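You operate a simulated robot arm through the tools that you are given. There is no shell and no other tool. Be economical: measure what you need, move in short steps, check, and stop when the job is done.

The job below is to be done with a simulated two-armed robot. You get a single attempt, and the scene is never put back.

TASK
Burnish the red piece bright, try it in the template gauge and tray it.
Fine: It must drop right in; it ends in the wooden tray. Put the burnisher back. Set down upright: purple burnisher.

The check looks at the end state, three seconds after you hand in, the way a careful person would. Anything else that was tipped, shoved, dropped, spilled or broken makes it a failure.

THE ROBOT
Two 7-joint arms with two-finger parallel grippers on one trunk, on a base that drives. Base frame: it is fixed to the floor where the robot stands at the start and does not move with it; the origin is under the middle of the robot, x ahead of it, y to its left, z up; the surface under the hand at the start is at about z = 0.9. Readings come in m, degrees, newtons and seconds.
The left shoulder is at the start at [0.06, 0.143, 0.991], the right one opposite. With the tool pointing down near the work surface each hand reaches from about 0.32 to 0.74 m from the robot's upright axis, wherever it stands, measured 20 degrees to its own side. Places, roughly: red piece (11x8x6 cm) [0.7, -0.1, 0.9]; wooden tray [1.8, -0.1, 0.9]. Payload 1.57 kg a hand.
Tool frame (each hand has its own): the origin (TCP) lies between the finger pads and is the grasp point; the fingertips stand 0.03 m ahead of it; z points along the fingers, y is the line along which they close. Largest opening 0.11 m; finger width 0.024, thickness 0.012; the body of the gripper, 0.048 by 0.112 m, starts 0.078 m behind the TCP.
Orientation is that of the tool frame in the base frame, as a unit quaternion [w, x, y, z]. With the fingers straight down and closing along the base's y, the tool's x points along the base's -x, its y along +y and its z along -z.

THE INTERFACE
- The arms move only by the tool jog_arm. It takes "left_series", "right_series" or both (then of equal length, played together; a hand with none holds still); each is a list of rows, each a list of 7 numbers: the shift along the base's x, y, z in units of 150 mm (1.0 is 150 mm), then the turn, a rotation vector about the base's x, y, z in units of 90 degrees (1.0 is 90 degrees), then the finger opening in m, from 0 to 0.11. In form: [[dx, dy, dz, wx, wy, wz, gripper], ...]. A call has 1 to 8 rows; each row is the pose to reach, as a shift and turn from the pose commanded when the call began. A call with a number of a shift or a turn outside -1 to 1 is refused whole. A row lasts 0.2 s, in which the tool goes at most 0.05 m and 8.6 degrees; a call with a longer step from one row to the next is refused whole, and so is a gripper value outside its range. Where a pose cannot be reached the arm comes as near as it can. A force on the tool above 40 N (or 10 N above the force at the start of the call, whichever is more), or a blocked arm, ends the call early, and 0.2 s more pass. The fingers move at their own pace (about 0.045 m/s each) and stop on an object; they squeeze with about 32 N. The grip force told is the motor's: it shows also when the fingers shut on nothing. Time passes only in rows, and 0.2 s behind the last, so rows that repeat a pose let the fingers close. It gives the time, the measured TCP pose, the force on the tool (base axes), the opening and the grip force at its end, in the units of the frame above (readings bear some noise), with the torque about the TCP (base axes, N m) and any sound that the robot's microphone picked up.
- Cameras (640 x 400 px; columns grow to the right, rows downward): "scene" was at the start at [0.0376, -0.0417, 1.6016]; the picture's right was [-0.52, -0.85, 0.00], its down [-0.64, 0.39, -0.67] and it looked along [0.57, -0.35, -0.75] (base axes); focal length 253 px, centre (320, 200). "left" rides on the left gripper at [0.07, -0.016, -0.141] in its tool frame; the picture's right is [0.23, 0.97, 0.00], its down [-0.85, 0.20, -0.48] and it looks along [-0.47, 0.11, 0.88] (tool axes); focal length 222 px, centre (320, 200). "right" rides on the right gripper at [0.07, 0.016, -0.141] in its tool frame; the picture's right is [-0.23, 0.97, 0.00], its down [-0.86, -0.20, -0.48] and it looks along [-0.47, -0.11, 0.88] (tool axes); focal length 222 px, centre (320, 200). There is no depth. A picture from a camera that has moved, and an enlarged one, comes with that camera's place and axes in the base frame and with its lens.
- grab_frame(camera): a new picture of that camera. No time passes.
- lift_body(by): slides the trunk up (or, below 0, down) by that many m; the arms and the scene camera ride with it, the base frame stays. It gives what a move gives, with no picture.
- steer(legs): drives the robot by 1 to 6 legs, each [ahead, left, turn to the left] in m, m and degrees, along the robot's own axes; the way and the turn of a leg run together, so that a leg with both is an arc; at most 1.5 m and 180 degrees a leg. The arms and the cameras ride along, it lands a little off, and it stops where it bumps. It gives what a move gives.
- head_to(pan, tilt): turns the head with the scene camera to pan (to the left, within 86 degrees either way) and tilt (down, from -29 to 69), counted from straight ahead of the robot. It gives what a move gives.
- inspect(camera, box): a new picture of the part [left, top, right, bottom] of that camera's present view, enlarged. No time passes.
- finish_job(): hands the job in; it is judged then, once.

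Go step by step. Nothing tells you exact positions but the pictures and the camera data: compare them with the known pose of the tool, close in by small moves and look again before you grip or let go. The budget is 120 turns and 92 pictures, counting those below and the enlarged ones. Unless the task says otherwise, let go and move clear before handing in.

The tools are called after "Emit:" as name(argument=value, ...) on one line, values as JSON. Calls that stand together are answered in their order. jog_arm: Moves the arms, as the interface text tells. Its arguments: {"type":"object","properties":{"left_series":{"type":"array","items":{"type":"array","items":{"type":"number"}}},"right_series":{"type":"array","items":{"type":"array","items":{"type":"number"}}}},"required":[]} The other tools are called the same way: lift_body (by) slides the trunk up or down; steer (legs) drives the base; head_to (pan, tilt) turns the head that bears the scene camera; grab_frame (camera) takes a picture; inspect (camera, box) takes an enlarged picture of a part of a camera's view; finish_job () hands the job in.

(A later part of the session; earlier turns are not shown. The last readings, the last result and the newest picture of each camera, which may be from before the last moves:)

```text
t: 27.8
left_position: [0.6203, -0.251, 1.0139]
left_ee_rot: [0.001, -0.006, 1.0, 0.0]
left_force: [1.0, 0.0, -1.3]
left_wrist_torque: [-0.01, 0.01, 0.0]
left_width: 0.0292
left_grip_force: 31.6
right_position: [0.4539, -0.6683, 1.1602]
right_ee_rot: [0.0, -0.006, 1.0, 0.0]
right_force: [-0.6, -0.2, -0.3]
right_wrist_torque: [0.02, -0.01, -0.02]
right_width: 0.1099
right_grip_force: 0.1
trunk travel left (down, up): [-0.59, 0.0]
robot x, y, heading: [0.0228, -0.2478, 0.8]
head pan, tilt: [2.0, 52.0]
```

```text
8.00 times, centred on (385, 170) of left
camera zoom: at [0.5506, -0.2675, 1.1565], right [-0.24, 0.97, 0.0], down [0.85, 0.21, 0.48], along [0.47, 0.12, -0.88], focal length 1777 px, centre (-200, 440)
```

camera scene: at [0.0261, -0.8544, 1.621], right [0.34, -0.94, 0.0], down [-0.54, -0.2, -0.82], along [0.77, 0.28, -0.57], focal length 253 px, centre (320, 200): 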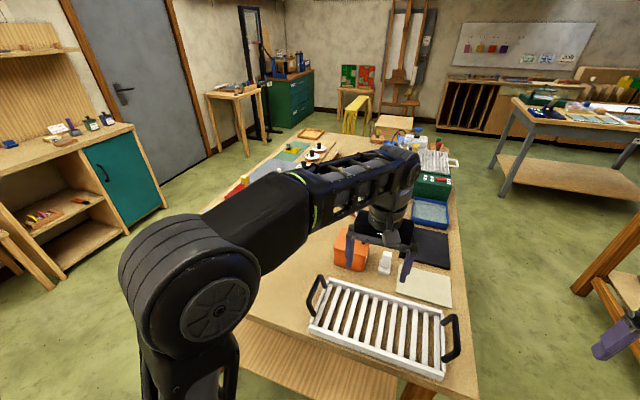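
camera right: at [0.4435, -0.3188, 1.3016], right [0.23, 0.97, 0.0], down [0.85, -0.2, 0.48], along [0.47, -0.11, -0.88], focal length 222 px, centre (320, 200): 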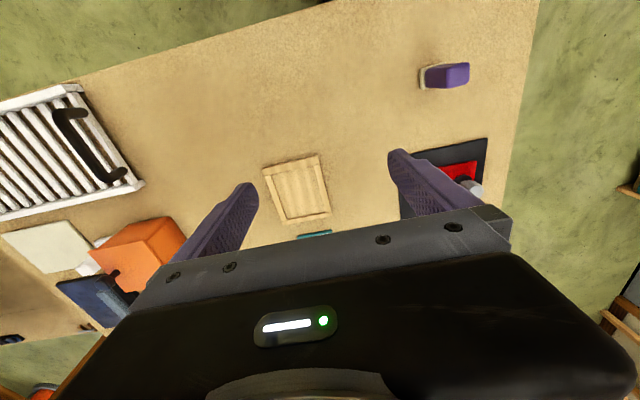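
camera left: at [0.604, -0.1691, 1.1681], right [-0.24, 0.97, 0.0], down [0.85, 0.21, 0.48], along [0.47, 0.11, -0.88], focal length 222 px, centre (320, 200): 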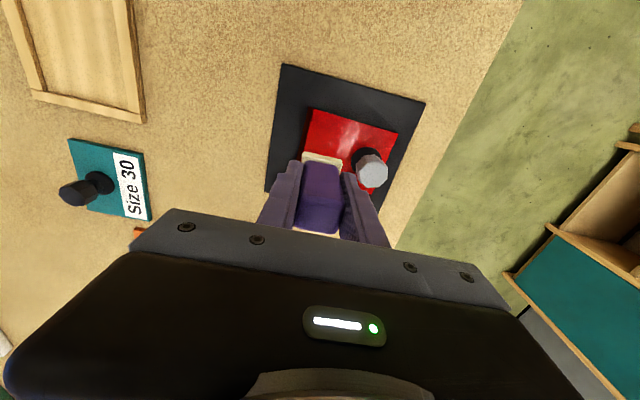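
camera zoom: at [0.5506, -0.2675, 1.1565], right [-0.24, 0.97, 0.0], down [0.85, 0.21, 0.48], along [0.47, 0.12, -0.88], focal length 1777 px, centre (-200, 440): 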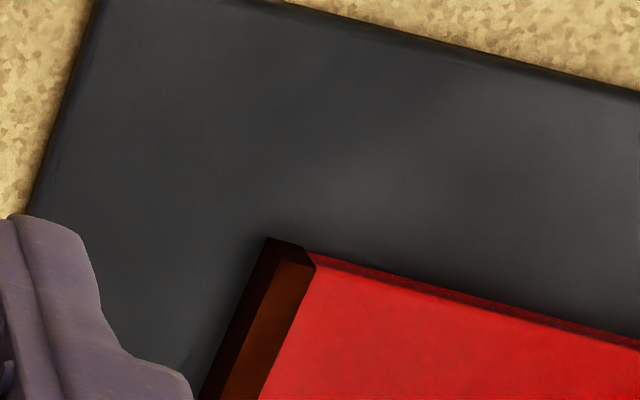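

The strip looks a touch lighter brown than before, so it seems to be what burnishes. I'll rub it with more strokes.

Emit:
jog_arm(left_series=[[0.19, 0.25, 0, 0, 0, 0, 0.02], [0.38, 0.56, 0, 0, 0, 0, 0.02], [0.38, 0.573, -0.2, 0, 0, 0, 0.02], [0.38, 0.573, -0.31, 0, 0, 0, 0.02], [0.38, 0.573, -0.345, 0, 0, 0, 0.02]])

Emit:
jog_arm(left_series=[[0.2, 0, -0.01, 0, 0, 0, 0.02], [0, 0, -0.01, 0, 0, 0, 0.02], [-0.2, 0, -0.01, 0, 0, 0, 0.02], [0, 0, -0.01, 0, 0, 0, 0.02], [0.2, 0, -0.01, 0, 0, 0, 0.02], [0, 0, -0.01, 0, 0, 0, 0.02], [-0.2, 0, -0.01, 0, 0, 0, 0.02], [0, 0, -0.01, 0, 0, 0, 0.02]])

Emit:
jog_arm(left_series=[[0.2, 0, 0, 0, 0, 0, 0.02], [0, 0, 0, 0, 0, 0, 0.02], [-0.2, 0, 0, 0, 0, 0, 0.02], [0, 0, 0, 0, 0, 0, 0.02], [0.2, 0, 0, 0, 0, 0, 0.02], [0, 0, 0, 0, 0, 0, 0.02], [-0.2, 0, 0, 0, 0, 0, 0.02], [0, 0, 0, 0, 0, 0, 0.02]])

Emit:
inspect(camera="scene", box=[268, 165, 328, 205])

```text
refused: row 2 steps farther than a row can; nothing moved
```

```text
t: 29.6
left_position: [0.627, -0.2483, 1.01]
left_ee_rot: [0.001, -0.006, 1.0, 0.0]
left_force: [1.0, 0.0, -0.4]
left_wrist_torque: [-0.02, 0.08, -0.02]
left_width: 0.0297
left_grip_force: 31.9
right_position: [0.4578, -0.6666, 1.1607]
right_ee_rot: [-0.001, -0.006, 1.0, 0.0]
right_force: [-0.4, -0.8, -0.6]
right_wrist_torque: [0.0, 0.04, 0.0]
right_width: 0.1097
right_grip_force: 0.1
trunk travel left (down, up): [-0.59, 0.0]
robot x, y, heading: [0.0322, -0.2471, 0.8]
head pan, tilt: [2.0, 52.0]
```

```text
t: 31.4
left_position: [0.6254, -0.2511, 1.008]
left_ee_rot: [0.001, -0.007, 1.0, 0.0]
left_force: [1.0, -0.7, -0.8]
left_wrist_torque: [0.01, 0.0, 0.02]
left_width: 0.0293
left_grip_force: 31.6
right_position: [0.457, -0.6669, 1.159]
right_ee_rot: [-0.001, -0.006, 1.0, 0.0]
right_force: [-0.6, -0.2, 0.3]
right_wrist_torque: [-0.02, 0.02, 0.01]
right_width: 0.11
right_grip_force: 0.1
trunk travel left (down, up): [-0.59, 0.0]
robot x, y, heading: [0.028, -0.2489, 0.7]
head pan, tilt: [2.0, 52.0]
```

```text
10.00 times, centred on (298, 185) of scene
camera zoom: at [0.075, -0.2451, 1.5965], right [0.05, -1.0, 0.0], down [-0.79, -0.04, -0.61], along [0.61, 0.03, -0.79], focal length 2534 px, centre (540, 350)
```

zoom: 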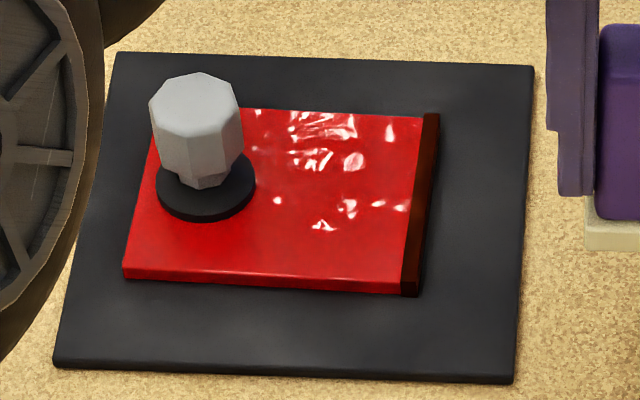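

One step was refused, so those strokes were in the air. I'll place the foot on the strip properly now.

Emit:
jog_arm(left_series=[[0.13, 0.2, 0, 0, 0, 0, 0.02], [0.25, 0.4, 0, 0, 0, 0, 0.02], [0.34, 0.573, 0, 0, 0, 0, 0.02], [0.34, 0.573, -0.18, 0, 0, 0, 0.02], [0.34, 0.573, -0.26, 0, 0, 0, 0.02], [0.34, 0.573, -0.28, 0, 0, 0, 0.02], [0.34, 0.573, -0.3, 0, 0, 0, 0.02]])

```text
t: 33.0
left_position: [0.674, -0.1637, 0.9668]
left_ee_rot: [0.001, -0.006, 1.0, 0.0]
left_force: [0.6, 0.4, -0.4]
left_wrist_torque: [-0.01, 0.01, -0.03]
left_width: 0.0291
left_grip_force: 31.8
right_position: [0.4554, -0.6682, 1.1606]
right_ee_rot: [0.0, -0.007, 1.0, -0.001]
right_force: [-0.6, 0.9, 0.2]
right_wrist_torque: [0.03, -0.03, 0.02]
right_width: 0.1099
right_grip_force: 0.0
trunk travel left (down, up): [-0.59, 0.0]
robot x, y, heading: [0.0261, -0.248, 0.3]
head pan, tilt: [2.0, 52.0]
```

Emit:
jog_arm(left_series=[[0, 0, -0.04, 0, 0, 0, 0.02], [0.17, 0, -0.045, 0, 0, 0, 0.02], [0, 0, -0.045, 0, 0, 0, 0.02], [-0.17, 0, -0.045, 0, 0, 0, 0.02], [0, 0, -0.045, 0, 0, 0, 0.02], [0.17, 0, -0.045, 0, 0, 0, 0.02], [0, 0, -0.045, 0, 0, 0, 0.02], [-0.17, 0, -0.045, 0, 0, 0, 0.02]])

Emit:
jog_arm(left_series=[[0.17, 0, 0, 0, 0, 0, 0.02], [0.34, 0, 0, 0, 0, 0, 0.02], [0.17, 0, 0, 0, 0, 0, 0.02], [0, 0, 0, 0, 0, 0, 0.02], [0.17, 0, 0, 0, 0, 0, 0.02], [0.34, 0, 0, 0, 0, 0, 0.02], [0.17, 0, 0, 0, 0, 0, 0.02], [0, 0, 0, 0, 0, 0, 0.02]])

Emit:
inspect(camera="scene", box=[268, 165, 328, 205])

```text
t: 34.8
left_position: [0.6473, -0.1677, 0.9631]
left_ee_rot: [0.002, -0.007, 1.0, 0.0]
left_force: [-0.2, 1.0, 9.7]
left_wrist_torque: [0.08, -0.21, 0.04]
left_width: 0.0294
left_grip_force: 32.2
right_position: [0.455, -0.6681, 1.1604]
right_ee_rot: [0.0, -0.006, 1.0, -0.001]
right_force: [0.5, -0.7, 1.0]
right_wrist_torque: [0.01, 0.02, 0.01]
right_width: 0.11
right_grip_force: 0.0
trunk travel left (down, up): [-0.59, 0.0]
robot x, y, heading: [0.0265, -0.2492, 0.3]
head pan, tilt: [2.0, 52.0]
```

```text
t: 36.6
left_position: [0.6494, -0.1642, 0.9616]
left_ee_rot: [0.005, -0.008, 1.0, -0.001]
left_force: [5.0, 0.6, 22.4]
left_wrist_torque: [0.11, -0.4, -0.04]
left_width: 0.0295
left_grip_force: 32.0
right_position: [0.4541, -0.6674, 1.1619]
right_ee_rot: [0.001, -0.007, 1.0, -0.001]
right_force: [0.3, 0.8, 0.6]
right_wrist_torque: [-0.02, 0.03, 0.03]
right_width: 0.1099
right_grip_force: 0.0
trunk travel left (down, up): [-0.59, 0.0]
robot x, y, heading: [0.0263, -0.2449, 0.6]
head pan, tilt: [2.0, 52.0]
```

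```text
10.00 times, centred on (298, 185) of scene
camera zoom: at [0.0715, -0.245, 1.5967], right [0.05, -1.0, 0.0], down [-0.79, -0.04, -0.62], along [0.62, 0.03, -0.79], focal length 2534 px, centre (540, 350)
```

zoom: 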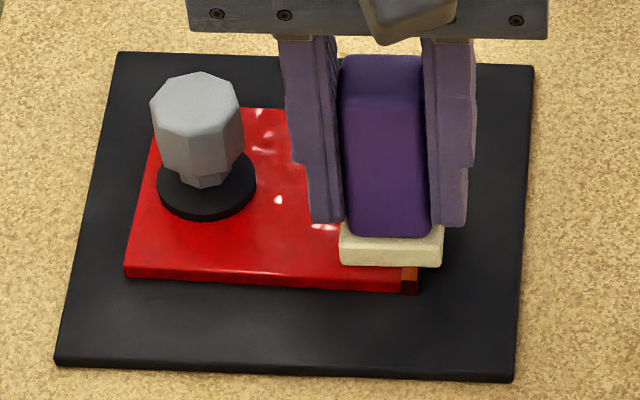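

The strip is turning a brighter copper colour, so it's working. I'll continue with a few more strokes at slightly lighter pressure.

Emit:
jog_arm(left_series=[[0.17, 0, 0.01, 0, 0, 0, 0.02], [0.36, 0, 0.01, 0, 0, 0, 0.02], [0.17, 0, 0.01, 0, 0, 0, 0.02], [-0.02, 0, 0.01, 0, 0, 0, 0.02], [0.17, 0, 0.01, 0, 0, 0, 0.02], [0.36, 0, 0.01, 0, 0, 0, 0.02], [0.17, 0, 0.01, 0, 0, 0, 0.02], [-0.02, 0, 0.01, 0, 0, 0, 0.02]])

Emit:
jog_arm(left_series=[[0.17, 0, 0, 0, 0, 0, 0.02], [0.36, 0, 0, 0, 0, 0, 0.02], [0.17, 0, 0, 0, 0, 0, 0.02], [0, 0, 0, 0, 0, 0, 0.02], [0.17, 0, 0, 0, 0, 0, 0.02], [0.36, 0, 0, 0, 0, 0, 0.02], [0.3, -0.05, 0.25, 0, 0, 0, 0.02], [0.2, -0.3, 0.3, 0, 0, 0, 0.02]])

Emit:
inspect(camera="scene", box=[268, 165, 328, 205])

```text
t: 38.4
left_position: [0.6468, -0.1639, 0.962]
left_ee_rot: [0.002, -0.007, 1.0, 0.0]
left_force: [1.6, 0.3, 8.4]
left_wrist_torque: [0.03, -0.26, 0.02]
left_width: 0.0293
left_grip_force: 31.6
right_position: [0.4546, -0.6671, 1.1607]
right_ee_rot: [0.0, -0.006, 1.0, 0.0]
right_force: [0.0, 0.8, -0.9]
right_wrist_torque: [-0.03, -0.04, 0.0]
right_width: 0.1097
right_grip_force: 0.0
trunk travel left (down, up): [-0.59, 0.0]
robot x, y, heading: [0.0275, -0.2459, 0.8]
head pan, tilt: [2.0, 52.0]
```

```text
t: 40.2
left_position: [0.6744, -0.2099, 1.0061]
left_ee_rot: [0.0, -0.006, 1.0, 0.0]
left_force: [-0.2, -1.3, -0.5]
left_wrist_torque: [0.0, 0.0, 0.0]
left_width: 0.0294
left_grip_force: 31.8
right_position: [0.4553, -0.6685, 1.1599]
right_ee_rot: [0.0, -0.007, 1.0, 0.001]
right_force: [-0.6, 0.7, -0.2]
right_wrist_torque: [0.03, 0.0, -0.01]
right_width: 0.11
right_grip_force: 0.1
trunk travel left (down, up): [-0.59, 0.0]
robot x, y, heading: [0.0266, -0.2461, 0.5]
head pan, tilt: [2.0, 52.0]
```

```text
10.00 times, centred on (298, 185) of scene
camera zoom: at [0.0734, -0.2462, 1.5965], right [0.05, -1.0, 0.0], down [-0.79, -0.04, -0.62], along [0.61, 0.03, -0.79], focal length 2534 px, centre (540, 350)
```

zoom: 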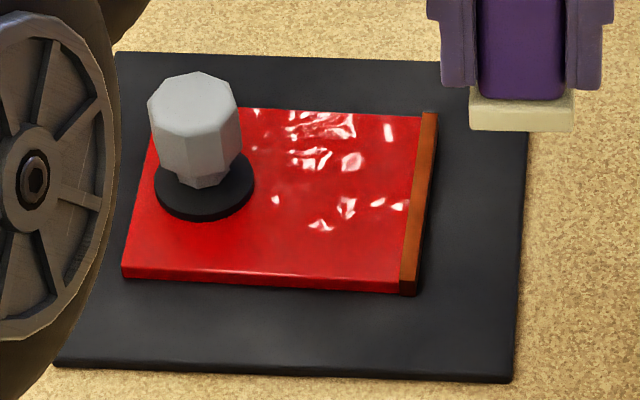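

The strip is clearly brightening but still mid-brown. I'll go on rubbing until it stops changing.

Emit:
jog_arm(left_series=[[0, 0.3, 0, 0, 0, 0, 0.02], [0, 0.3, -0.2, 0, 0, 0, 0.02], [0, 0.3, -0.28, 0, 0, 0, 0.02], [0, 0.3, -0.3, 0, 0, 0, 0.02], [0.17, 0.3, -0.31, 0, 0, 0, 0.02], [0, 0.3, -0.31, 0, 0, 0, 0.02], [-0.19, 0.3, -0.31, 0, 0, 0, 0.02], [0, 0.3, -0.31, 0, 0, 0, 0.02]])

Emit:
jog_arm(left_series=[[0.17, 0, -0.01, 0, 0, 0, 0.02], [0, 0, -0.01, 0, 0, 0, 0.02], [-0.19, 0, -0.01, 0, 0, 0, 0.02], [0, 0, -0.01, 0, 0, 0, 0.02], [0.17, 0, -0.01, 0, 0, 0, 0.02], [0, 0, -0.01, 0, 0, 0, 0.02], [-0.19, 0, -0.01, 0, 0, 0, 0.02], [0, 0, -0.01, 0, 0, 0, 0.02]])

Emit:
jog_arm(left_series=[[0.17, 0, 0, 0, 0, 0, 0.02], [0, 0, 0, 0, 0, 0, 0.02], [-0.19, 0, 0, 0, 0, 0, 0.02], [0, 0, 0, 0, 0, 0, 0.02], [0.17, 0, 0, 0, 0, 0, 0.02], [0, 0, 0, 0, 0, 0, 0.02], [-0.19, 0, 0, 0, 0, 0, 0.02], [0, 0, 0, 0, 0, 0, 0.02]])

Emit:
jog_arm(left_series=[[0.17, 0, 0, 0, 0, 0, 0.02], [0, 0, 0, 0, 0, 0, 0.02], [-0.19, 0, 0, 0, 0, 0, 0.02], [0, 0, 0, 0, 0, 0, 0.02], [0.17, 0, 0, 0, 0, 0, 0.02], [0, 0, 0, 0, 0, 0, 0.02], [0.0, -0.05, 0.25, 0, 0, 0, 0.02], [0.0, -0.3, 0.3, 0, 0, 0, 0.02]])

Emit:
inspect(camera="scene", box=[268, 165, 328, 205])

```text
t: 42.0
left_position: [0.6773, -0.1651, 0.9618]
left_ee_rot: [0.003, -0.007, 1.0, 0.0]
left_force: [-0.5, 0.4, 14.9]
left_wrist_torque: [0.07, -0.27, 0.01]
left_width: 0.0295
left_grip_force: 31.8
right_position: [0.4548, -0.6672, 1.1611]
right_ee_rot: [0.001, -0.006, 1.0, 0.001]
right_force: [0.0, 0.5, 0.5]
right_wrist_torque: [0.0, 0.02, -0.01]
right_width: 0.11
right_grip_force: 0.1
trunk travel left (down, up): [-0.59, 0.0]
robot x, y, heading: [0.0239, -0.2472, 0.7]
head pan, tilt: [2.0, 52.0]
```

```text
t: 43.8
left_position: [0.6775, -0.1618, 0.9603]
left_ee_rot: [0.002, -0.007, 1.0, 0.0]
left_force: [0.2, -0.7, 10.8]
left_wrist_torque: [-0.01, -0.23, 0.02]
left_width: 0.0292
left_grip_force: 31.6
right_position: [0.4537, -0.667, 1.1615]
right_ee_rot: [-0.001, -0.006, 1.0, 0.0]
right_force: [0.0, 0.5, -0.4]
right_wrist_torque: [0.0, 0.0, -0.01]
right_width: 0.11
right_grip_force: 0.0
trunk travel left (down, up): [-0.59, 0.0]
robot x, y, heading: [0.0249, -0.2477, 0.7]
head pan, tilt: [2.0, 52.0]
```

```text
t: 45.6
left_position: [0.6784, -0.164, 0.9617]
left_ee_rot: [0.002, -0.007, 1.0, -0.001]
left_force: [-1.8, -1.3, 13.4]
left_wrist_torque: [0.02, -0.27, -0.02]
left_width: 0.0294
left_grip_force: 31.6
right_position: [0.4532, -0.6683, 1.161]
right_ee_rot: [0.001, -0.007, 1.0, 0.0]
right_force: [0.1, 1.0, 0.4]
right_wrist_torque: [0.01, -0.03, -0.03]
right_width: 0.1102
right_grip_force: 0.0
trunk travel left (down, up): [-0.59, 0.0]
robot x, y, heading: [0.0278, -0.2472, 0.5]
head pan, tilt: [2.0, 52.0]
```

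```text
t: 47.4
left_position: [0.6765, -0.2121, 1.0025]
left_ee_rot: [0.001, -0.006, 1.0, 0.0]
left_force: [0.0, -0.4, -0.5]
left_wrist_torque: [0.01, -0.02, -0.01]
left_width: 0.0297
left_grip_force: 31.4
right_position: [0.4554, -0.6689, 1.1606]
right_ee_rot: [-0.001, -0.007, 1.0, 0.001]
right_force: [-0.2, -0.1, -0.6]
right_wrist_torque: [-0.01, -0.01, -0.04]
right_width: 0.1099
right_grip_force: 0.1
trunk travel left (down, up): [-0.59, 0.0]
robot x, y, heading: [0.0263, -0.2471, 0.8]
head pan, tilt: [2.0, 52.0]
```

```text
10.00 times, centred on (298, 185) of scene
camera zoom: at [0.0732, -0.2461, 1.5965], right [0.05, -1.0, 0.0], down [-0.79, -0.04, -0.62], along [0.61, 0.03, -0.79], focal length 2534 px, centre (540, 350)
```

zoom: 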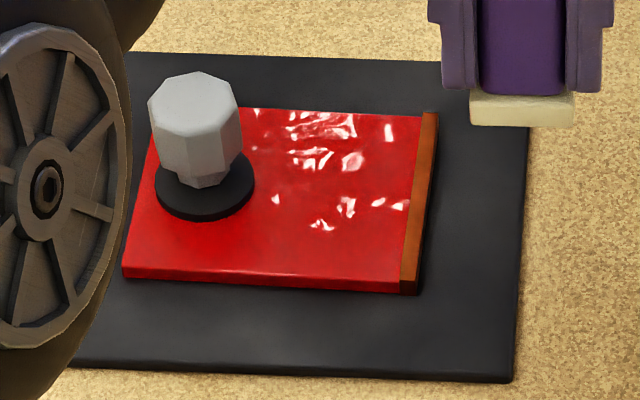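

Emit:
inspect(camera="scene", box=[298, 174, 318, 197])

Emit:
inspect(camera="left", box=[310, 120, 410, 190])

```text
16.00 times, centred on (308, 186) of scene
camera zoom: at [0.0732, -0.2461, 1.5965], right [0.05, -1.0, 0.0], down [-0.79, -0.04, -0.62], along [0.61, 0.03, -0.79], focal length 4054 px, centre (512, 432)
```

zoom: 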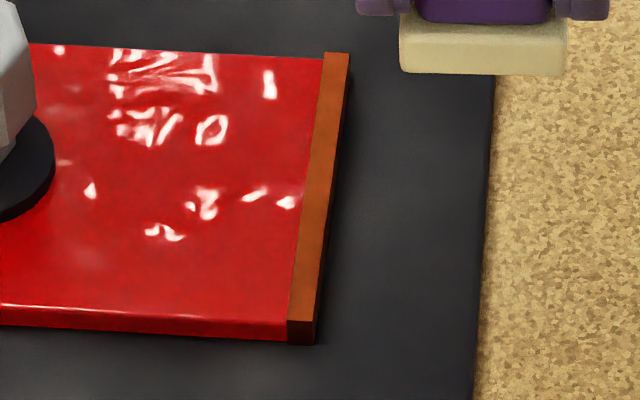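

```text
5.71 times, centred on (360, 155) of left
camera zoom: at [0.6068, -0.2277, 1.1449], right [-0.24, 0.97, 0.0], down [0.85, 0.21, 0.48], along [0.46, 0.12, -0.88], focal length 1269 px, centre (91, 457)
```

zoom: 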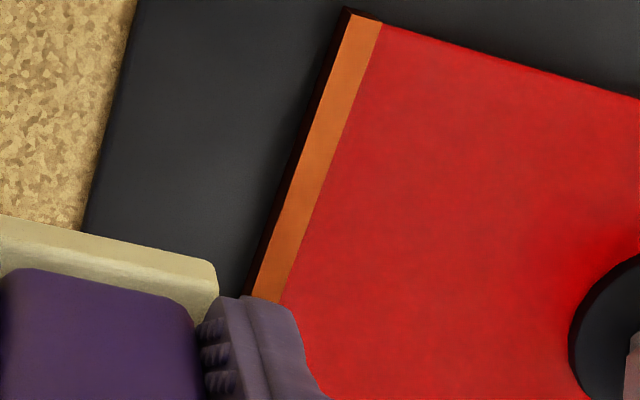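

The strip's top is now a uniform copper-orange. I'll do another batch to see whether it still brightens.

Emit:
jog_arm(left_series=[[0, 0.28, 0, 0, 0, 0, 0.02], [0, 0.28, -0.2, 0, 0, 0, 0.02], [0, 0.28, -0.26, 0, 0, 0, 0.02], [0, 0.28, -0.29, 0, 0, 0, 0.02], [0.17, 0.28, -0.3, 0, 0, 0, 0.02], [0, 0.28, -0.3, 0, 0, 0, 0.02], [-0.19, 0.28, -0.3, 0, 0, 0, 0.02], [0, 0.28, -0.3, 0, 0, 0, 0.02]])

Emit:
jog_arm(left_series=[[0.17, 0, 0, 0, 0, 0, 0.02], [0, 0, 0, 0, 0, 0, 0.02], [-0.19, 0, 0, 0, 0, 0, 0.02], [0, 0, 0, 0, 0, 0, 0.02], [0.17, 0, 0, 0, 0, 0, 0.02], [0, 0, 0, 0, 0, 0, 0.02], [-0.19, 0, 0, 0, 0, 0, 0.02], [0, 0, 0, 0, 0, 0, 0.02]])

Emit:
jog_arm(left_series=[[0.17, 0, 0, 0, 0, 0, 0.02], [0, 0, 0, 0, 0, 0, 0.02], [-0.19, 0, 0, 0, 0, 0, 0.02], [0, 0, 0, 0, 0, 0, 0.02], [0.17, 0, 0, 0, 0, 0, 0.02], [0, 0, 0, 0, 0, 0, 0.02], [-0.19, 0, 0, 0, 0, 0, 0.02], [0, 0, 0, 0, 0, 0, 0.02]])

Emit:
jog_arm(left_series=[[0.17, 0, 0, 0, 0, 0, 0.02], [0, 0, 0, 0, 0, 0, 0.02], [-0.19, 0, 0, 0, 0, 0, 0.02], [0, 0, 0, 0, 0, 0, 0.02], [0.17, 0, 0, 0, 0, 0, 0.02], [0, 0, 0, 0, 0, 0, 0.02], [0.0, -0.05, 0.25, 0, 0, 0, 0.02], [0.0, -0.3, 0.3, 0, 0, 0, 0.02]])

Emit:
inspect(camera="scene", box=[298, 174, 318, 197])

Emit:
inspect(camera="left", box=[310, 120, 410, 190])

```text
t: 49.2
left_position: [0.6772, -0.1691, 0.9605]
left_ee_rot: [0.003, -0.006, 1.0, -0.001]
left_force: [0.4, -0.2, 12.9]
left_wrist_torque: [0.07, -0.28, -0.03]
left_width: 0.0291
left_grip_force: 32.2
right_position: [0.4537, -0.667, 1.1604]
right_ee_rot: [0.001, -0.006, 1.0, 0.0]
right_force: [0.0, -0.2, 0.0]
right_wrist_torque: [-0.01, 0.0, -0.01]
right_width: 0.1101
right_grip_force: 0.1
trunk travel left (down, up): [-0.59, 0.0]
robot x, y, heading: [0.0251, -0.2523, 0.7]
head pan, tilt: [2.0, 52.0]
```

```text
t: 51.0
left_position: [0.6771, -0.1671, 0.9582]
left_ee_rot: [0.002, -0.008, 1.0, -0.001]
left_force: [0.7, -0.9, 9.8]
left_wrist_torque: [0.02, -0.27, -0.01]
left_width: 0.0292
left_grip_force: 31.8
right_position: [0.454, -0.6677, 1.1616]
right_ee_rot: [0.001, -0.006, 1.0, 0.0]
right_force: [0.6, 0.5, 0.2]
right_wrist_torque: [0.01, -0.01, -0.04]
right_width: 0.1097
right_grip_force: 0.1
trunk travel left (down, up): [-0.59, 0.0]
robot x, y, heading: [0.0275, -0.2443, 0.8]
head pan, tilt: [2.0, 52.0]
```

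```text
t: 52.8
left_position: [0.6783, -0.1644, 0.9602]
left_ee_rot: [0.0, -0.007, 1.0, -0.001]
left_force: [1.3, -0.2, 3.7]
left_wrist_torque: [0.01, -0.13, -0.02]
left_width: 0.0294
left_grip_force: 31.9
right_position: [0.4559, -0.6671, 1.1606]
right_ee_rot: [-0.001, -0.006, 1.0, 0.001]
right_force: [-0.3, -1.0, 0.0]
right_wrist_torque: [0.02, 0.04, -0.02]
right_width: 0.1098
right_grip_force: 0.0
trunk travel left (down, up): [-0.59, 0.0]
robot x, y, heading: [0.0259, -0.248, 0.8]
head pan, tilt: [2.0, 52.0]
```

```text
t: 54.6
left_position: [0.6735, -0.2128, 1.0053]
left_ee_rot: [0.002, -0.006, 1.0, 0.0]
left_force: [0.3, -0.5, -0.4]
left_wrist_torque: [0.03, 0.02, 0.0]
left_width: 0.0295
left_grip_force: 31.7
right_position: [0.4556, -0.6692, 1.1597]
right_ee_rot: [0.0, -0.006, 1.0, 0.001]
right_force: [0.3, 0.9, 0.3]
right_wrist_torque: [0.05, -0.01, 0.01]
right_width: 0.11
right_grip_force: 0.1
trunk travel left (down, up): [-0.59, 0.0]
robot x, y, heading: [0.0275, -0.2487, 0.8]
head pan, tilt: [2.0, 52.0]
```

```text
16.00 times, centred on (308, 186) of scene
camera zoom: at [0.0731, -0.2462, 1.5965], right [0.05, -1.0, 0.0], down [-0.79, -0.04, -0.62], along [0.61, 0.03, -0.79], focal length 4054 px, centre (512, 432)
```

zoom: 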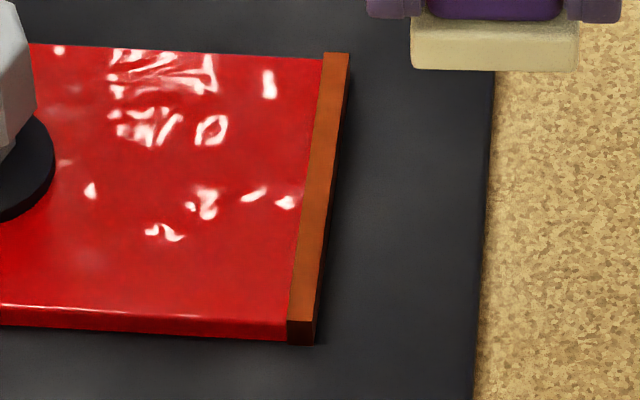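

```text
5.71 times, centred on (360, 155) of left
camera zoom: at [0.6041, -0.2303, 1.1468], right [-0.24, 0.97, 0.0], down [0.85, 0.21, 0.48], along [0.47, 0.12, -0.88], focal length 1269 px, centre (91, 457)
```

zoom: 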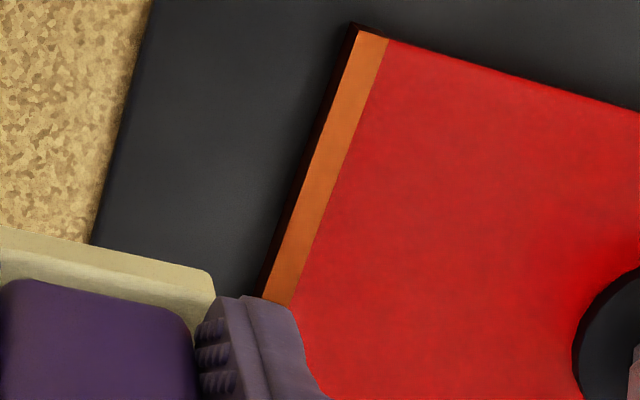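

No further change, so the burnish is saturated and bright. I'll carry the burnisher back to its spot; it has slid up about 6 mm in the grip, so I'll lower it carefully.

Emit:
jog_arm(left_series=[[-0.3, 0.1, 0, 0, 0, 0, 0.02], [-0.6, 0.2, 0, 0, 0, 0, 0.02], [-0.9, 0.3, 0, 0, 0, 0, 0.02], [-1, 0.42, 0, 0, 0, 0, 0.02]])

Emit:
jog_arm(left_series=[[-0.2, 0, 0, 0, 0, 0, 0.02], [-0.3, 0, -0.1, 0, 0, 0, 0.02], [-0.3, 0, -0.25, 0, 0, 0, 0.02], [-0.3, 0, -0.3, 0, 0, 0, 0.02], [-0.3, 0, -0.32, 0, 0, 0, 0.02]])

```text
t: 55.6
left_position: [0.5246, -0.1487, 1.002]
left_ee_rot: [0.0, -0.008, 1.0, -0.001]
left_force: [-0.5, -0.9, -0.1]
left_wrist_torque: [-0.01, 0.02, 0.0]
left_width: 0.0294
left_grip_force: 32.1
right_position: [0.4548, -0.6672, 1.1613]
right_ee_rot: [-0.001, -0.006, 1.0, 0.0]
right_force: [0.4, 0.4, -0.1]
right_wrist_torque: [-0.02, -0.04, -0.04]
right_width: 0.1101
right_grip_force: 0.0
trunk travel left (down, up): [-0.59, 0.0]
robot x, y, heading: [0.0241, -0.2428, 0.7]
head pan, tilt: [2.0, 52.0]
```

```text
t: 56.8
left_position: [0.4817, -0.1488, 0.9543]
left_ee_rot: [0.001, -0.007, 1.0, 0.0]
left_force: [0.9, -0.9, -0.5]
left_wrist_torque: [0.03, 0.03, 0.0]
left_width: 0.0295
left_grip_force: 32.4
right_position: [0.4557, -0.6678, 1.1606]
right_ee_rot: [0.0, -0.006, 1.0, 0.001]
right_force: [-0.6, -0.2, 0.2]
right_wrist_torque: [0.03, 0.02, 0.04]
right_width: 0.1101
right_grip_force: 0.2
trunk travel left (down, up): [-0.59, 0.0]
robot x, y, heading: [0.0231, -0.2439, 1.0]
head pan, tilt: [2.0, 52.0]
```

Not touching yet. I'll lower in small steps to contact.

Emit:
jog_arm(left_series=[[-0.03, 0, -0.015, 0, 0, 0, 0.02], [-0.03, 0, -0.03, 0, 0, 0, 0.02], [-0.03, 0, -0.045, 0, 0, 0, 0.02], [-0.03, 0, -0.055, 0, 0, 0, 0.02]])

Emit:
inspect(camera="scene", box=[265, 195, 335, 245])

```text
t: 57.8
left_position: [0.4765, -0.1485, 0.9462]
left_ee_rot: [0.0, -0.006, 1.0, 0.0]
left_force: [-0.5, -0.1, -0.8]
left_wrist_torque: [0.0, 0.01, 0.0]
left_width: 0.0295
left_grip_force: 32.5
right_position: [0.4541, -0.6679, 1.1599]
right_ee_rot: [0.0, -0.007, 1.0, 0.0]
right_force: [0.3, 0.2, 0.3]
right_wrist_torque: [-0.01, -0.01, 0.0]
right_width: 0.11
right_grip_force: 0.1
trunk travel left (down, up): [-0.59, 0.0]
robot x, y, heading: [0.0278, -0.2462, 0.8]
head pan, tilt: [2.0, 52.0]
```

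```text
8.00 times, centred on (300, 220) of scene
camera zoom: at [0.0731, -0.2448, 1.5966], right [0.05, -1.0, 0.0], down [-0.79, -0.04, -0.62], along [0.61, 0.03, -0.79], focal length 2027 px, centre (480, 40)
```

zoom: 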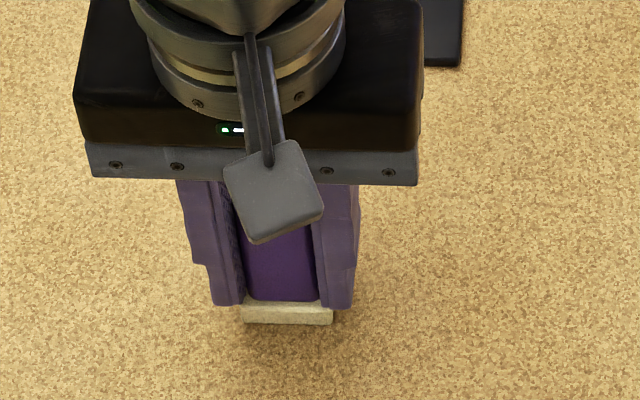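

Emit:
jog_arm(left_series=[[0, 0, -0.01, 0, 0, 0, 0.02], [0, 0, -0.02, 0, 0, 0, 0.02], [0, 0, -0.025, 0, 0, 0, 0.02]])

```text
t: 58.6
left_position: [0.4761, -0.149, 0.9463]
left_ee_rot: [0.004, -0.005, 1.0, -0.002]
left_force: [-3.6, 5.1, 38.8]
left_wrist_torque: [0.31, -0.26, 0.04]
left_width: 0.0293
left_grip_force: 31.9
right_position: [0.4527, -0.6676, 1.1624]
right_ee_rot: [0.001, -0.006, 1.0, 0.0]
right_force: [-0.2, 0.0, 0.6]
right_wrist_torque: [0.0, -0.02, -0.04]
right_width: 0.1099
right_grip_force: 0.1
trunk travel left (down, up): [-0.59, 0.0]
robot x, y, heading: [0.0228, -0.2496, 0.8]
head pan, tilt: [2.0, 52.0]
```

It is firmly on the table; I'll relieve the pressure, open and rise.

Emit:
jog_arm(left_series=[[0, 0, 0.022, 0, 0, 0, 0.02], [0, 0, 0.022, 0, 0, 0, 0.07], [0, 0, 0.022, 0, 0, 0, 0.08], [0, 0, 0.022, 0, 0, 0, 0.08], [0, 0, 0.3, 0, 0, 0, 0.08], [0, 0, 0.6, 0, 0, 0, 0.08], [0, 0, 0.9, 0, 0, 0, 0.08]])

Emit:
inspect(camera="scene", box=[240, 150, 400, 260])

```text
t: 60.2
left_position: [0.4778, -0.1486, 1.0798]
left_ee_rot: [0.001, -0.007, 1.0, 0.0]
left_force: [0.2, 0.6, -0.2]
left_wrist_torque: [-0.02, -0.04, -0.01]
left_width: 0.0798
left_grip_force: 0.1
right_position: [0.4546, -0.6674, 1.1608]
right_ee_rot: [0.0, -0.006, 1.0, 0.0]
right_force: [-0.4, -0.7, -0.1]
right_wrist_torque: [-0.01, 0.0, -0.01]
right_width: 0.1101
right_grip_force: 0.0
trunk travel left (down, up): [-0.59, 0.0]
robot x, y, heading: [0.0222, -0.2461, 0.4]
head pan, tilt: [2.0, 52.0]
```

```text
3.64 times, centred on (320, 205) of scene
camera zoom: at [0.0722, -0.2447, 1.5966], right [0.05, -1.0, 0.0], down [-0.79, -0.04, -0.62], along [0.62, 0.03, -0.79], focal length 921 px, centre (320, 182)
```

zoom: 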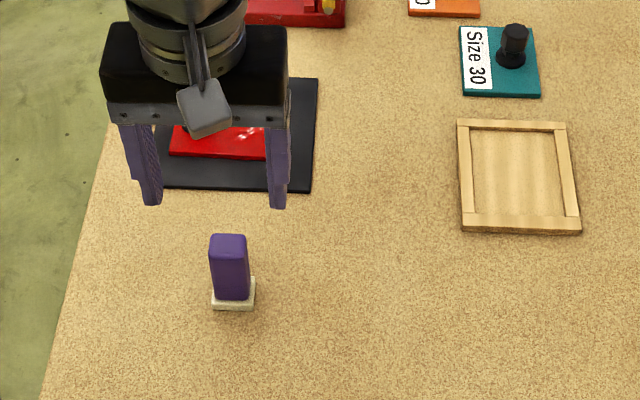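

The burnisher stands upright back in place. To gain reach I'll creep the base 5 cm forward and then measure the wooden frame closely.

Emit:
steer(legs=[[0.05, -0.02, -0.6]])

Emit:
inspect(camera="scene", box=[330, 185, 400, 235])

```text
t: 61.1
left_position: [0.5329, -0.1724, 1.0782]
left_ee_rot: [0.0, -0.002, 1.0, 0.0]
left_force: [1.2, 0.3, -0.1]
left_wrist_torque: [0.07, 0.02, 0.0]
left_width: 0.0799
left_grip_force: 0.1
right_position: [0.5039, -0.6933, 1.1593]
right_ee_rot: [-0.001, -0.002, 1.0, 0.0]
right_force: [0.4, -0.2, -1.2]
right_wrist_torque: [-0.01, 0.03, 0.0]
right_width: 0.11
right_grip_force: 0.0
trunk travel left (down, up): [-0.59, 0.0]
robot x, y, heading: [0.0774, -0.2688, 0.1]
head pan, tilt: [2.0, 52.0]
```

```text
8.00 times, centred on (365, 210) of scene
camera zoom: at [0.1257, -0.2662, 1.5965], right [0.04, -1.0, 0.0], down [-0.79, -0.03, -0.61], along [0.61, 0.02, -0.79], focal length 2027 px, centre (-40, 120)
```

zoom: 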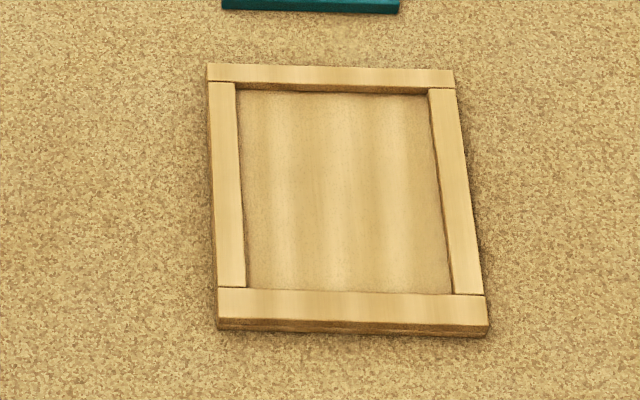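

The frame's opening is about x 0.5816–0.6884, y -0.4497 to -0.3659 (107 × 84 mm), aligned with the axes; so the red piece must be turned 90° to drop in. I'll take the left hand above its knob.

Emit:
jog_arm(left_series=[[0.26, 0.13, 0.05, 0, 0, 0, 0.08], [0.52, 0.26, 0.05, 0, 0, 0, 0.08], [0.75, 0.4, 0.05, 0, 0, 0, 0.08], [0.947, 0.507, 0, 0, 0, 0, 0.08], [0.947, 0.507, -0.19, 0, 0, 0, 0.08], [0.947, 0.507, -0.19, 0, 0, 0, 0.08]])

Emit:
grab_frame(camera="left")

Emit:
inspect(camera="scene", box=[250, 150, 350, 210])

```text
t: 62.5
left_position: [0.6725, -0.0947, 1.052]
left_ee_rot: [0.001, -0.002, 1.0, 0.0]
left_force: [-0.2, -1.0, -0.1]
left_wrist_torque: [-0.03, -0.03, 0.02]
left_width: 0.08
left_grip_force: 0.0
right_position: [0.5024, -0.6903, 1.1609]
right_ee_rot: [0.0, -0.002, 1.0, 0.0]
right_force: [0.1, 0.6, -1.1]
right_wrist_torque: [0.04, 0.03, -0.05]
right_width: 0.1099
right_grip_force: 0.0
trunk travel left (down, up): [-0.59, 0.0]
robot x, y, heading: [0.0766, -0.2653, 0.3]
head pan, tilt: [2.0, 52.0]
```

```text
45 pictures are left
camera left: at [0.6016, -0.1113, 1.1941], right [-0.23, 0.97, 0.0], down [0.85, 0.2, 0.48], along [0.47, 0.11, -0.88], focal length 222 px, centre (320, 200)
```

left: 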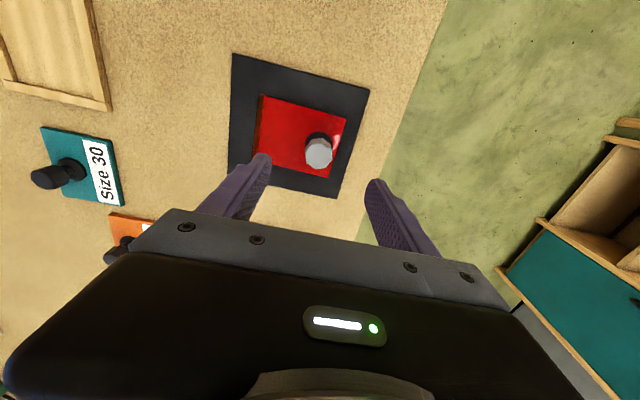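

```text
6.40 times, centred on (300, 180) of scene
camera zoom: at [0.1234, -0.265, 1.5966], right [0.04, -1.0, 0.0], down [-0.79, -0.03, -0.62], along [0.62, 0.02, -0.79], focal length 1622 px, centre (448, 328)
```

zoom: 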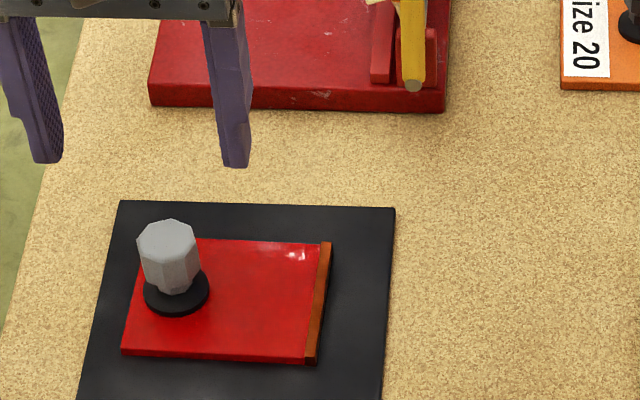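

The knob is at about (0.672, -0.097), right under the hand. I'll descend and grip it.

Emit:
jog_arm(left_series=[[0, -0.013, -0.3, 0, 0, 0, 0.08], [0, -0.013, -0.55, 0, 0, 0, 0.08], [0, -0.013, -0.66, 0, 0, 0, 0.08], [0, -0.013, -0.66, 0, 0, 0, 0.02], [0, -0.013, -0.66, 0, 0, 0, 0.02], [0, -0.013, -0.66, 0, 0, 0, 0.02], [0, -0.013, -0.66, 0, 0, 0, 0.02], [0, -0.013, -0.66, 0, 0, 0, 0.02]])

Emit:
inspect(camera="scene", box=[250, 150, 350, 210])

```text
t: 64.3
left_position: [0.6719, -0.0995, 0.9498]
left_ee_rot: [0.001, -0.002, 1.0, 0.0]
left_force: [0.4, 0.5, -0.5]
left_wrist_torque: [0.04, 0.01, 0.0]
left_width: 0.0312
left_grip_force: 25.0
right_position: [0.5018, -0.6911, 1.1604]
right_ee_rot: [0.0, -0.002, 1.0, 0.0]
right_force: [0.1, 0.1, 0.5]
right_wrist_torque: [-0.02, 0.0, -0.02]
right_width: 0.1097
right_grip_force: 0.0
trunk travel left (down, up): [-0.59, 0.0]
robot x, y, heading: [0.0791, -0.267, -0.1]
head pan, tilt: [2.0, 52.0]
```

```text
6.40 times, centred on (300, 180) of scene
camera zoom: at [0.1234, -0.265, 1.5966], right [0.04, -1.0, 0.0], down [-0.79, -0.03, -0.62], along [0.61, 0.02, -0.79], focal length 1622 px, centre (448, 328)
```

zoom: 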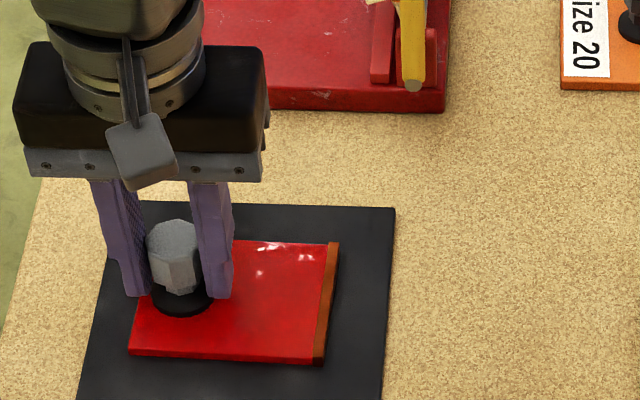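

The grip shifted the plate about 4 mm but it's held (width 0.031). I'll lift it 5 cm and check that it hangs level.

Emit:
jog_arm(left_series=[[0, 0, 0.15, 0, 0, 0, 0.02], [0, 0, 0.33, 0, 0, 0, 0.02], [0, -0.2, 0.36, 0, 0, 0, 0.02], [0, -0.4, 0.36, 0, 0, 0, 0.02]])

Emit:
inspect(camera="scene", box=[250, 140, 410, 240])

```text
t: 65.3
left_position: [0.6761, -0.1578, 1.0049]
left_ee_rot: [0.001, -0.003, 1.0, 0.0]
left_force: [0.6, 0.2, -0.4]
left_wrist_torque: [0.02, -0.01, 0.02]
left_width: 0.0202
left_grip_force: 0.0
right_position: [0.5022, -0.6917, 1.16]
right_ee_rot: [0.0, -0.002, 1.0, -0.001]
right_force: [-0.5, -0.6, -0.4]
right_wrist_torque: [-0.01, -0.03, 0.0]
right_width: 0.11
right_grip_force: 0.1
trunk travel left (down, up): [-0.59, 0.0]
robot x, y, heading: [0.0784, -0.2681, 0.3]
head pan, tilt: [2.0, 52.0]
```

```text
4.00 times, centred on (330, 190) of scene
camera zoom: at [0.1234, -0.2655, 1.5966], right [0.04, -1.0, 0.0], down [-0.79, -0.03, -0.62], along [0.62, 0.02, -0.79], focal length 1013 px, centre (280, 240)
```

zoom: 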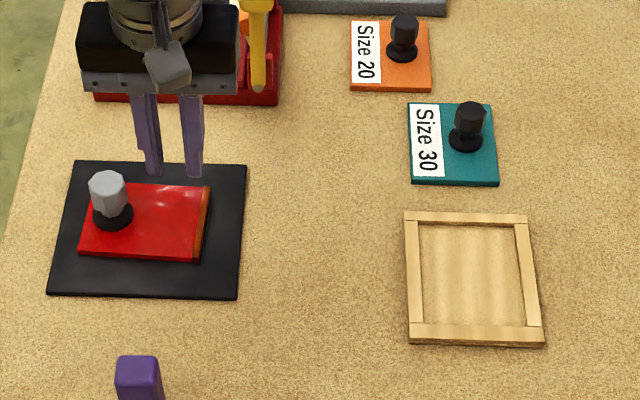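

The grip slipped off the knob; the plate is still flat on the mat. I'll look closely at the knob's shape before trying again.

Emit:
inspect(camera="scene", box=[268, 178, 298, 202])

Emit:
inspect(camera="left", box=[290, 110, 400, 180])

```text
16.00 times, centred on (283, 190) of scene
camera zoom: at [0.1234, -0.2655, 1.5966], right [0.04, -1.0, 0.0], down [-0.79, -0.03, -0.62], along [0.62, 0.02, -0.79], focal length 4054 px, centre (912, 360)
```

zoom: 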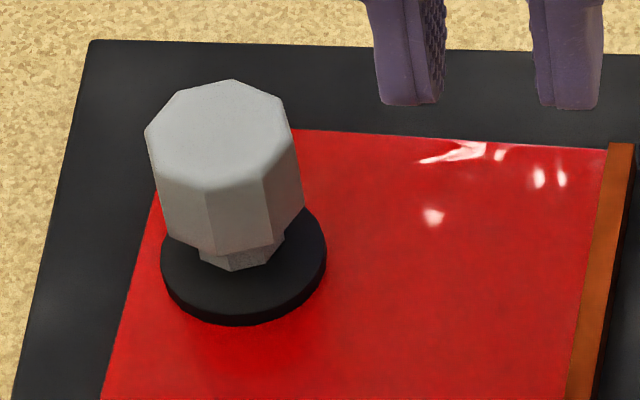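

```text
5.71 times, centred on (345, 145) of left
camera zoom: at [0.6057, -0.1744, 1.1481], right [-0.23, 0.97, 0.0], down [0.85, 0.2, 0.48], along [0.47, 0.11, -0.88], focal length 1269 px, centre (177, 514)
```

zoom: 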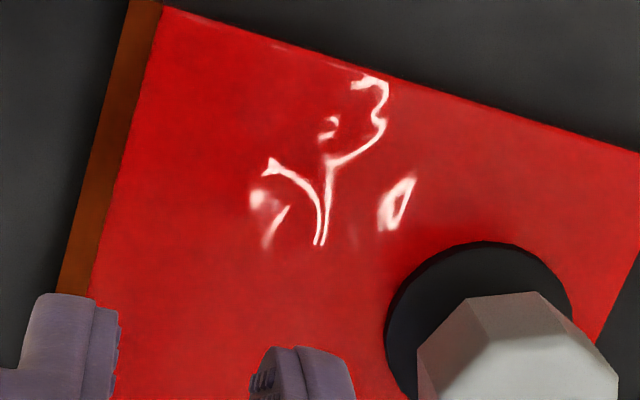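

The knob is an octagonal cap (z ≈ 0.938–0.961) at about (0.674, -0.100). I'll re-grip centred on it, give it longer to squeeze, and lift slowly.

Emit:
jog_arm(left_series=[[-0.01, 0, 0, 0, 0, 0, 0.08], [-0.01, 0.2, 0, 0, 0, 0, 0.08], [-0.01, 0.385, 0, 0, 0, 0, 0.08], [-0.01, 0.385, -0.2, 0, 0, 0, 0.08], [-0.01, 0.385, -0.39, 0, 0, 0, 0.08], [-0.01, 0.385, -0.39, 0, 0, 0, 0.0], [-0.01, 0.385, -0.39, 0, 0, 0, 0.0], [-0.01, 0.385, -0.39, 0, 0, 0, 0.0]])

Emit:
jog_arm(left_series=[[0, 0, 0, 0, 0, 0, 0.0], [0, 0, 0, 0, 0, 0, 0.0], [0, 0, 0.02, 0, 0, 0, 0.0], [0, 0, 0.05, 0, 0, 0, 0.0]])

Emit:
inspect(camera="scene", box=[255, 160, 335, 215])

```text
t: 67.1
left_position: [0.6713, -0.1026, 0.9445]
left_ee_rot: [0.001, -0.002, 1.0, 0.001]
left_force: [-0.7, 0.3, 0.7]
left_wrist_torque: [0.02, 0.0, 0.01]
left_width: 0.0317
left_grip_force: 13.8
right_position: [0.5017, -0.6921, 1.1611]
right_ee_rot: [0.0, -0.002, 1.0, 0.0]
right_force: [0.3, 0.0, 0.0]
right_wrist_torque: [-0.03, -0.03, -0.02]
right_width: 0.11
right_grip_force: 0.2
trunk travel left (down, up): [-0.59, 0.0]
robot x, y, heading: [0.076, -0.2642, 0.0]
head pan, tilt: [2.0, 52.0]
```

```text
t: 68.1
left_position: [0.6701, -0.1014, 0.9527]
left_ee_rot: [0.0, -0.002, 1.0, -0.001]
left_force: [0.0, -0.6, -1.7]
left_wrist_torque: [0.03, 0.01, -0.01]
left_width: 0.0314
left_grip_force: 25.4
right_position: [0.5013, -0.6914, 1.1607]
right_ee_rot: [0.0, -0.002, 1.0, 0.0]
right_force: [-0.6, -0.9, 0.5]
right_wrist_torque: [0.03, 0.0, 0.01]
right_width: 0.1099
right_grip_force: 0.1
trunk travel left (down, up): [-0.59, 0.0]
robot x, y, heading: [0.0793, -0.2663, 0.2]
head pan, tilt: [2.0, 52.0]
```

```text
7.27 times, centred on (295, 188) of scene
camera zoom: at [0.1235, -0.2651, 1.5966], right [0.04, -1.0, 0.0], down [-0.79, -0.03, -0.62], along [0.61, 0.02, -0.79], focal length 1843 px, centre (502, 291)
```

zoom: 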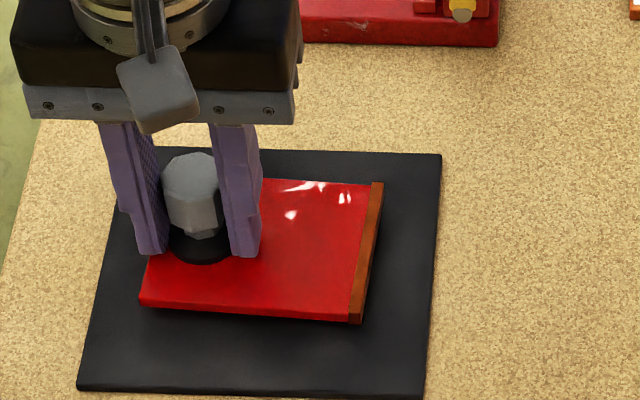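

Emit:
jog_arm(left_series=[[0, 0, 0, 0, 0, 0, 0.0], [0, 0, 0, 0, 0, 0, 0.0], [0, 0, 0, 0, 0, 0, 0.0], [0, 0, 0.06, 0, 0, 0, 0.0], [0, 0, 0.12, 0, 0, 0, 0.0], [0, 0, 0.18, 0, 0, 0, 0.0], [0, 0, 0.24, 0, 0, 0, 0.0]])

Emit:
inspect(camera="scene", box=[255, 150, 335, 215])

```text
t: 69.7
left_position: [0.6705, -0.1012, 0.9899]
left_ee_rot: [0.001, -0.002, 1.0, 0.0]
left_force: [0.6, 1.1, -2.4]
left_wrist_torque: [0.03, -0.02, -0.01]
left_width: 0.0313
left_grip_force: 25.2
right_position: [0.5018, -0.6916, 1.1603]
right_ee_rot: [0.0, -0.002, 1.0, 0.001]
right_force: [-0.6, 0.3, -0.2]
right_wrist_torque: [0.05, 0.03, 0.01]
right_width: 0.1098
right_grip_force: 0.0
trunk travel left (down, up): [-0.59, 0.0]
robot x, y, heading: [0.0769, -0.2695, 0.1]
head pan, tilt: [2.0, 52.0]
```

```text
6.15 times, centred on (295, 182) of scene
camera zoom: at [0.1233, -0.2651, 1.5966], right [0.04, -1.0, 0.0], down [-0.79, -0.03, -0.62], along [0.62, 0.02, -0.79], focal length 1559 px, centre (474, 308)
```

zoom: 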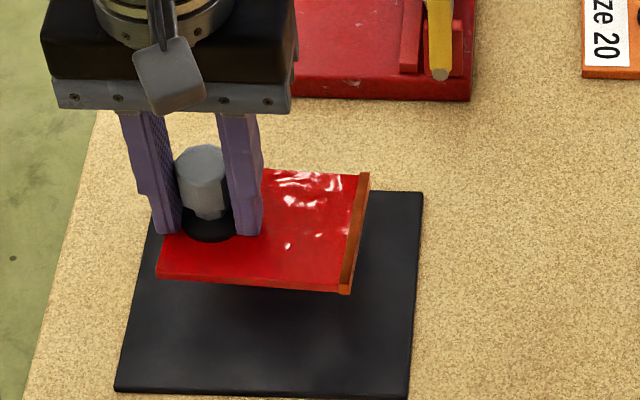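

Lifted and level. I'll carry it slowly towards the frame while turning it 90°.

Emit:
jog_arm(left_series=[[-0.02, -0.06, 0.08, 0, 0, 0.07, 0], [-0.05, -0.16, 0.12, 0, 0, 0.16, 0], [-0.08, -0.28, 0.12, 0, 0, 0.25, 0], [-0.11, -0.41, 0.12, 0, 0, 0.34, 0], [-0.14, -0.54, 0.12, 0, 0, 0.43, 0], [-0.16, -0.67, 0.12, 0, 0, 0.52, 0], [-0.18, -0.78, 0.12, 0, 0, 0.61, 0], [-0.2, -0.86, 0.12, 0, 0, 0.68, 0]])

Emit:
jog_arm(left_series=[[-0.05, -0.1, 0, 0, 0, 0.08, 0], [-0.1, -0.25, 0, 0, 0, 0.16, 0], [-0.15, -0.42, 0, 0, 0, 0.24, 0], [-0.2, -0.6, 0, 0, 0, 0.32, 0], [-0.22, -0.78, 0, 0, 0, 0.32, 0], [-0.22, -0.95, 0, 0, 0, 0.32, 0], [-0.22, -1, 0, 0, 0, 0.32, 0]])

Emit:
inspect(camera="scene", box=[280, 130, 420, 240])

```text
t: 71.5
left_position: [0.641, -0.2291, 1.0101]
left_ee_rot: [0.0, -0.511, 0.859, 0.001]
left_force: [-0.9, -0.5, -1.2]
left_wrist_torque: [0.02, 0.07, 0.03]
left_width: 0.0313
left_grip_force: 25.2
right_position: [0.5026, -0.6921, 1.1597]
right_ee_rot: [0.0, -0.002, 1.0, 0.0]
right_force: [-0.2, -0.1, -0.3]
right_wrist_torque: [0.01, 0.02, 0.01]
right_width: 0.11
right_grip_force: 0.1
trunk travel left (down, up): [-0.59, 0.0]
robot x, y, heading: [0.0792, -0.2672, 0.1]
head pan, tilt: [2.0, 52.0]
```

```text
t: 73.1
left_position: [0.608, -0.38, 1.0071]
left_ee_rot: [-0.001, 0.709, -0.706, -0.001]
left_force: [-0.2, -0.2, -1.7]
left_wrist_torque: [0.0, 0.02, -0.02]
left_width: 0.031
left_grip_force: 24.6
right_position: [0.5013, -0.6917, 1.1611]
right_ee_rot: [0.0, -0.001, 1.0, 0.0]
right_force: [0.4, 0.9, -0.4]
right_wrist_torque: [-0.01, 0.01, -0.02]
right_width: 0.1102
right_grip_force: 0.1
trunk travel left (down, up): [-0.59, 0.0]
robot x, y, heading: [0.0769, -0.2652, 0.5]
head pan, tilt: [2.0, 52.0]
```

```text
3.64 times, centred on (350, 185) of scene
camera zoom: at [0.1235, -0.265, 1.5966], right [0.04, -1.0, 0.0], down [-0.79, -0.03, -0.62], along [0.61, 0.02, -0.79], focal length 921 px, centre (211, 254)
```

zoom: 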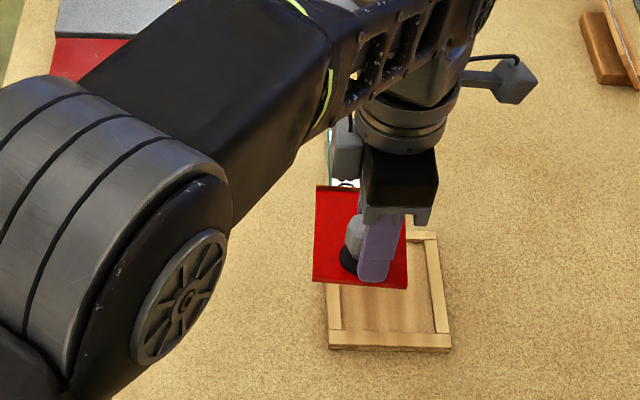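

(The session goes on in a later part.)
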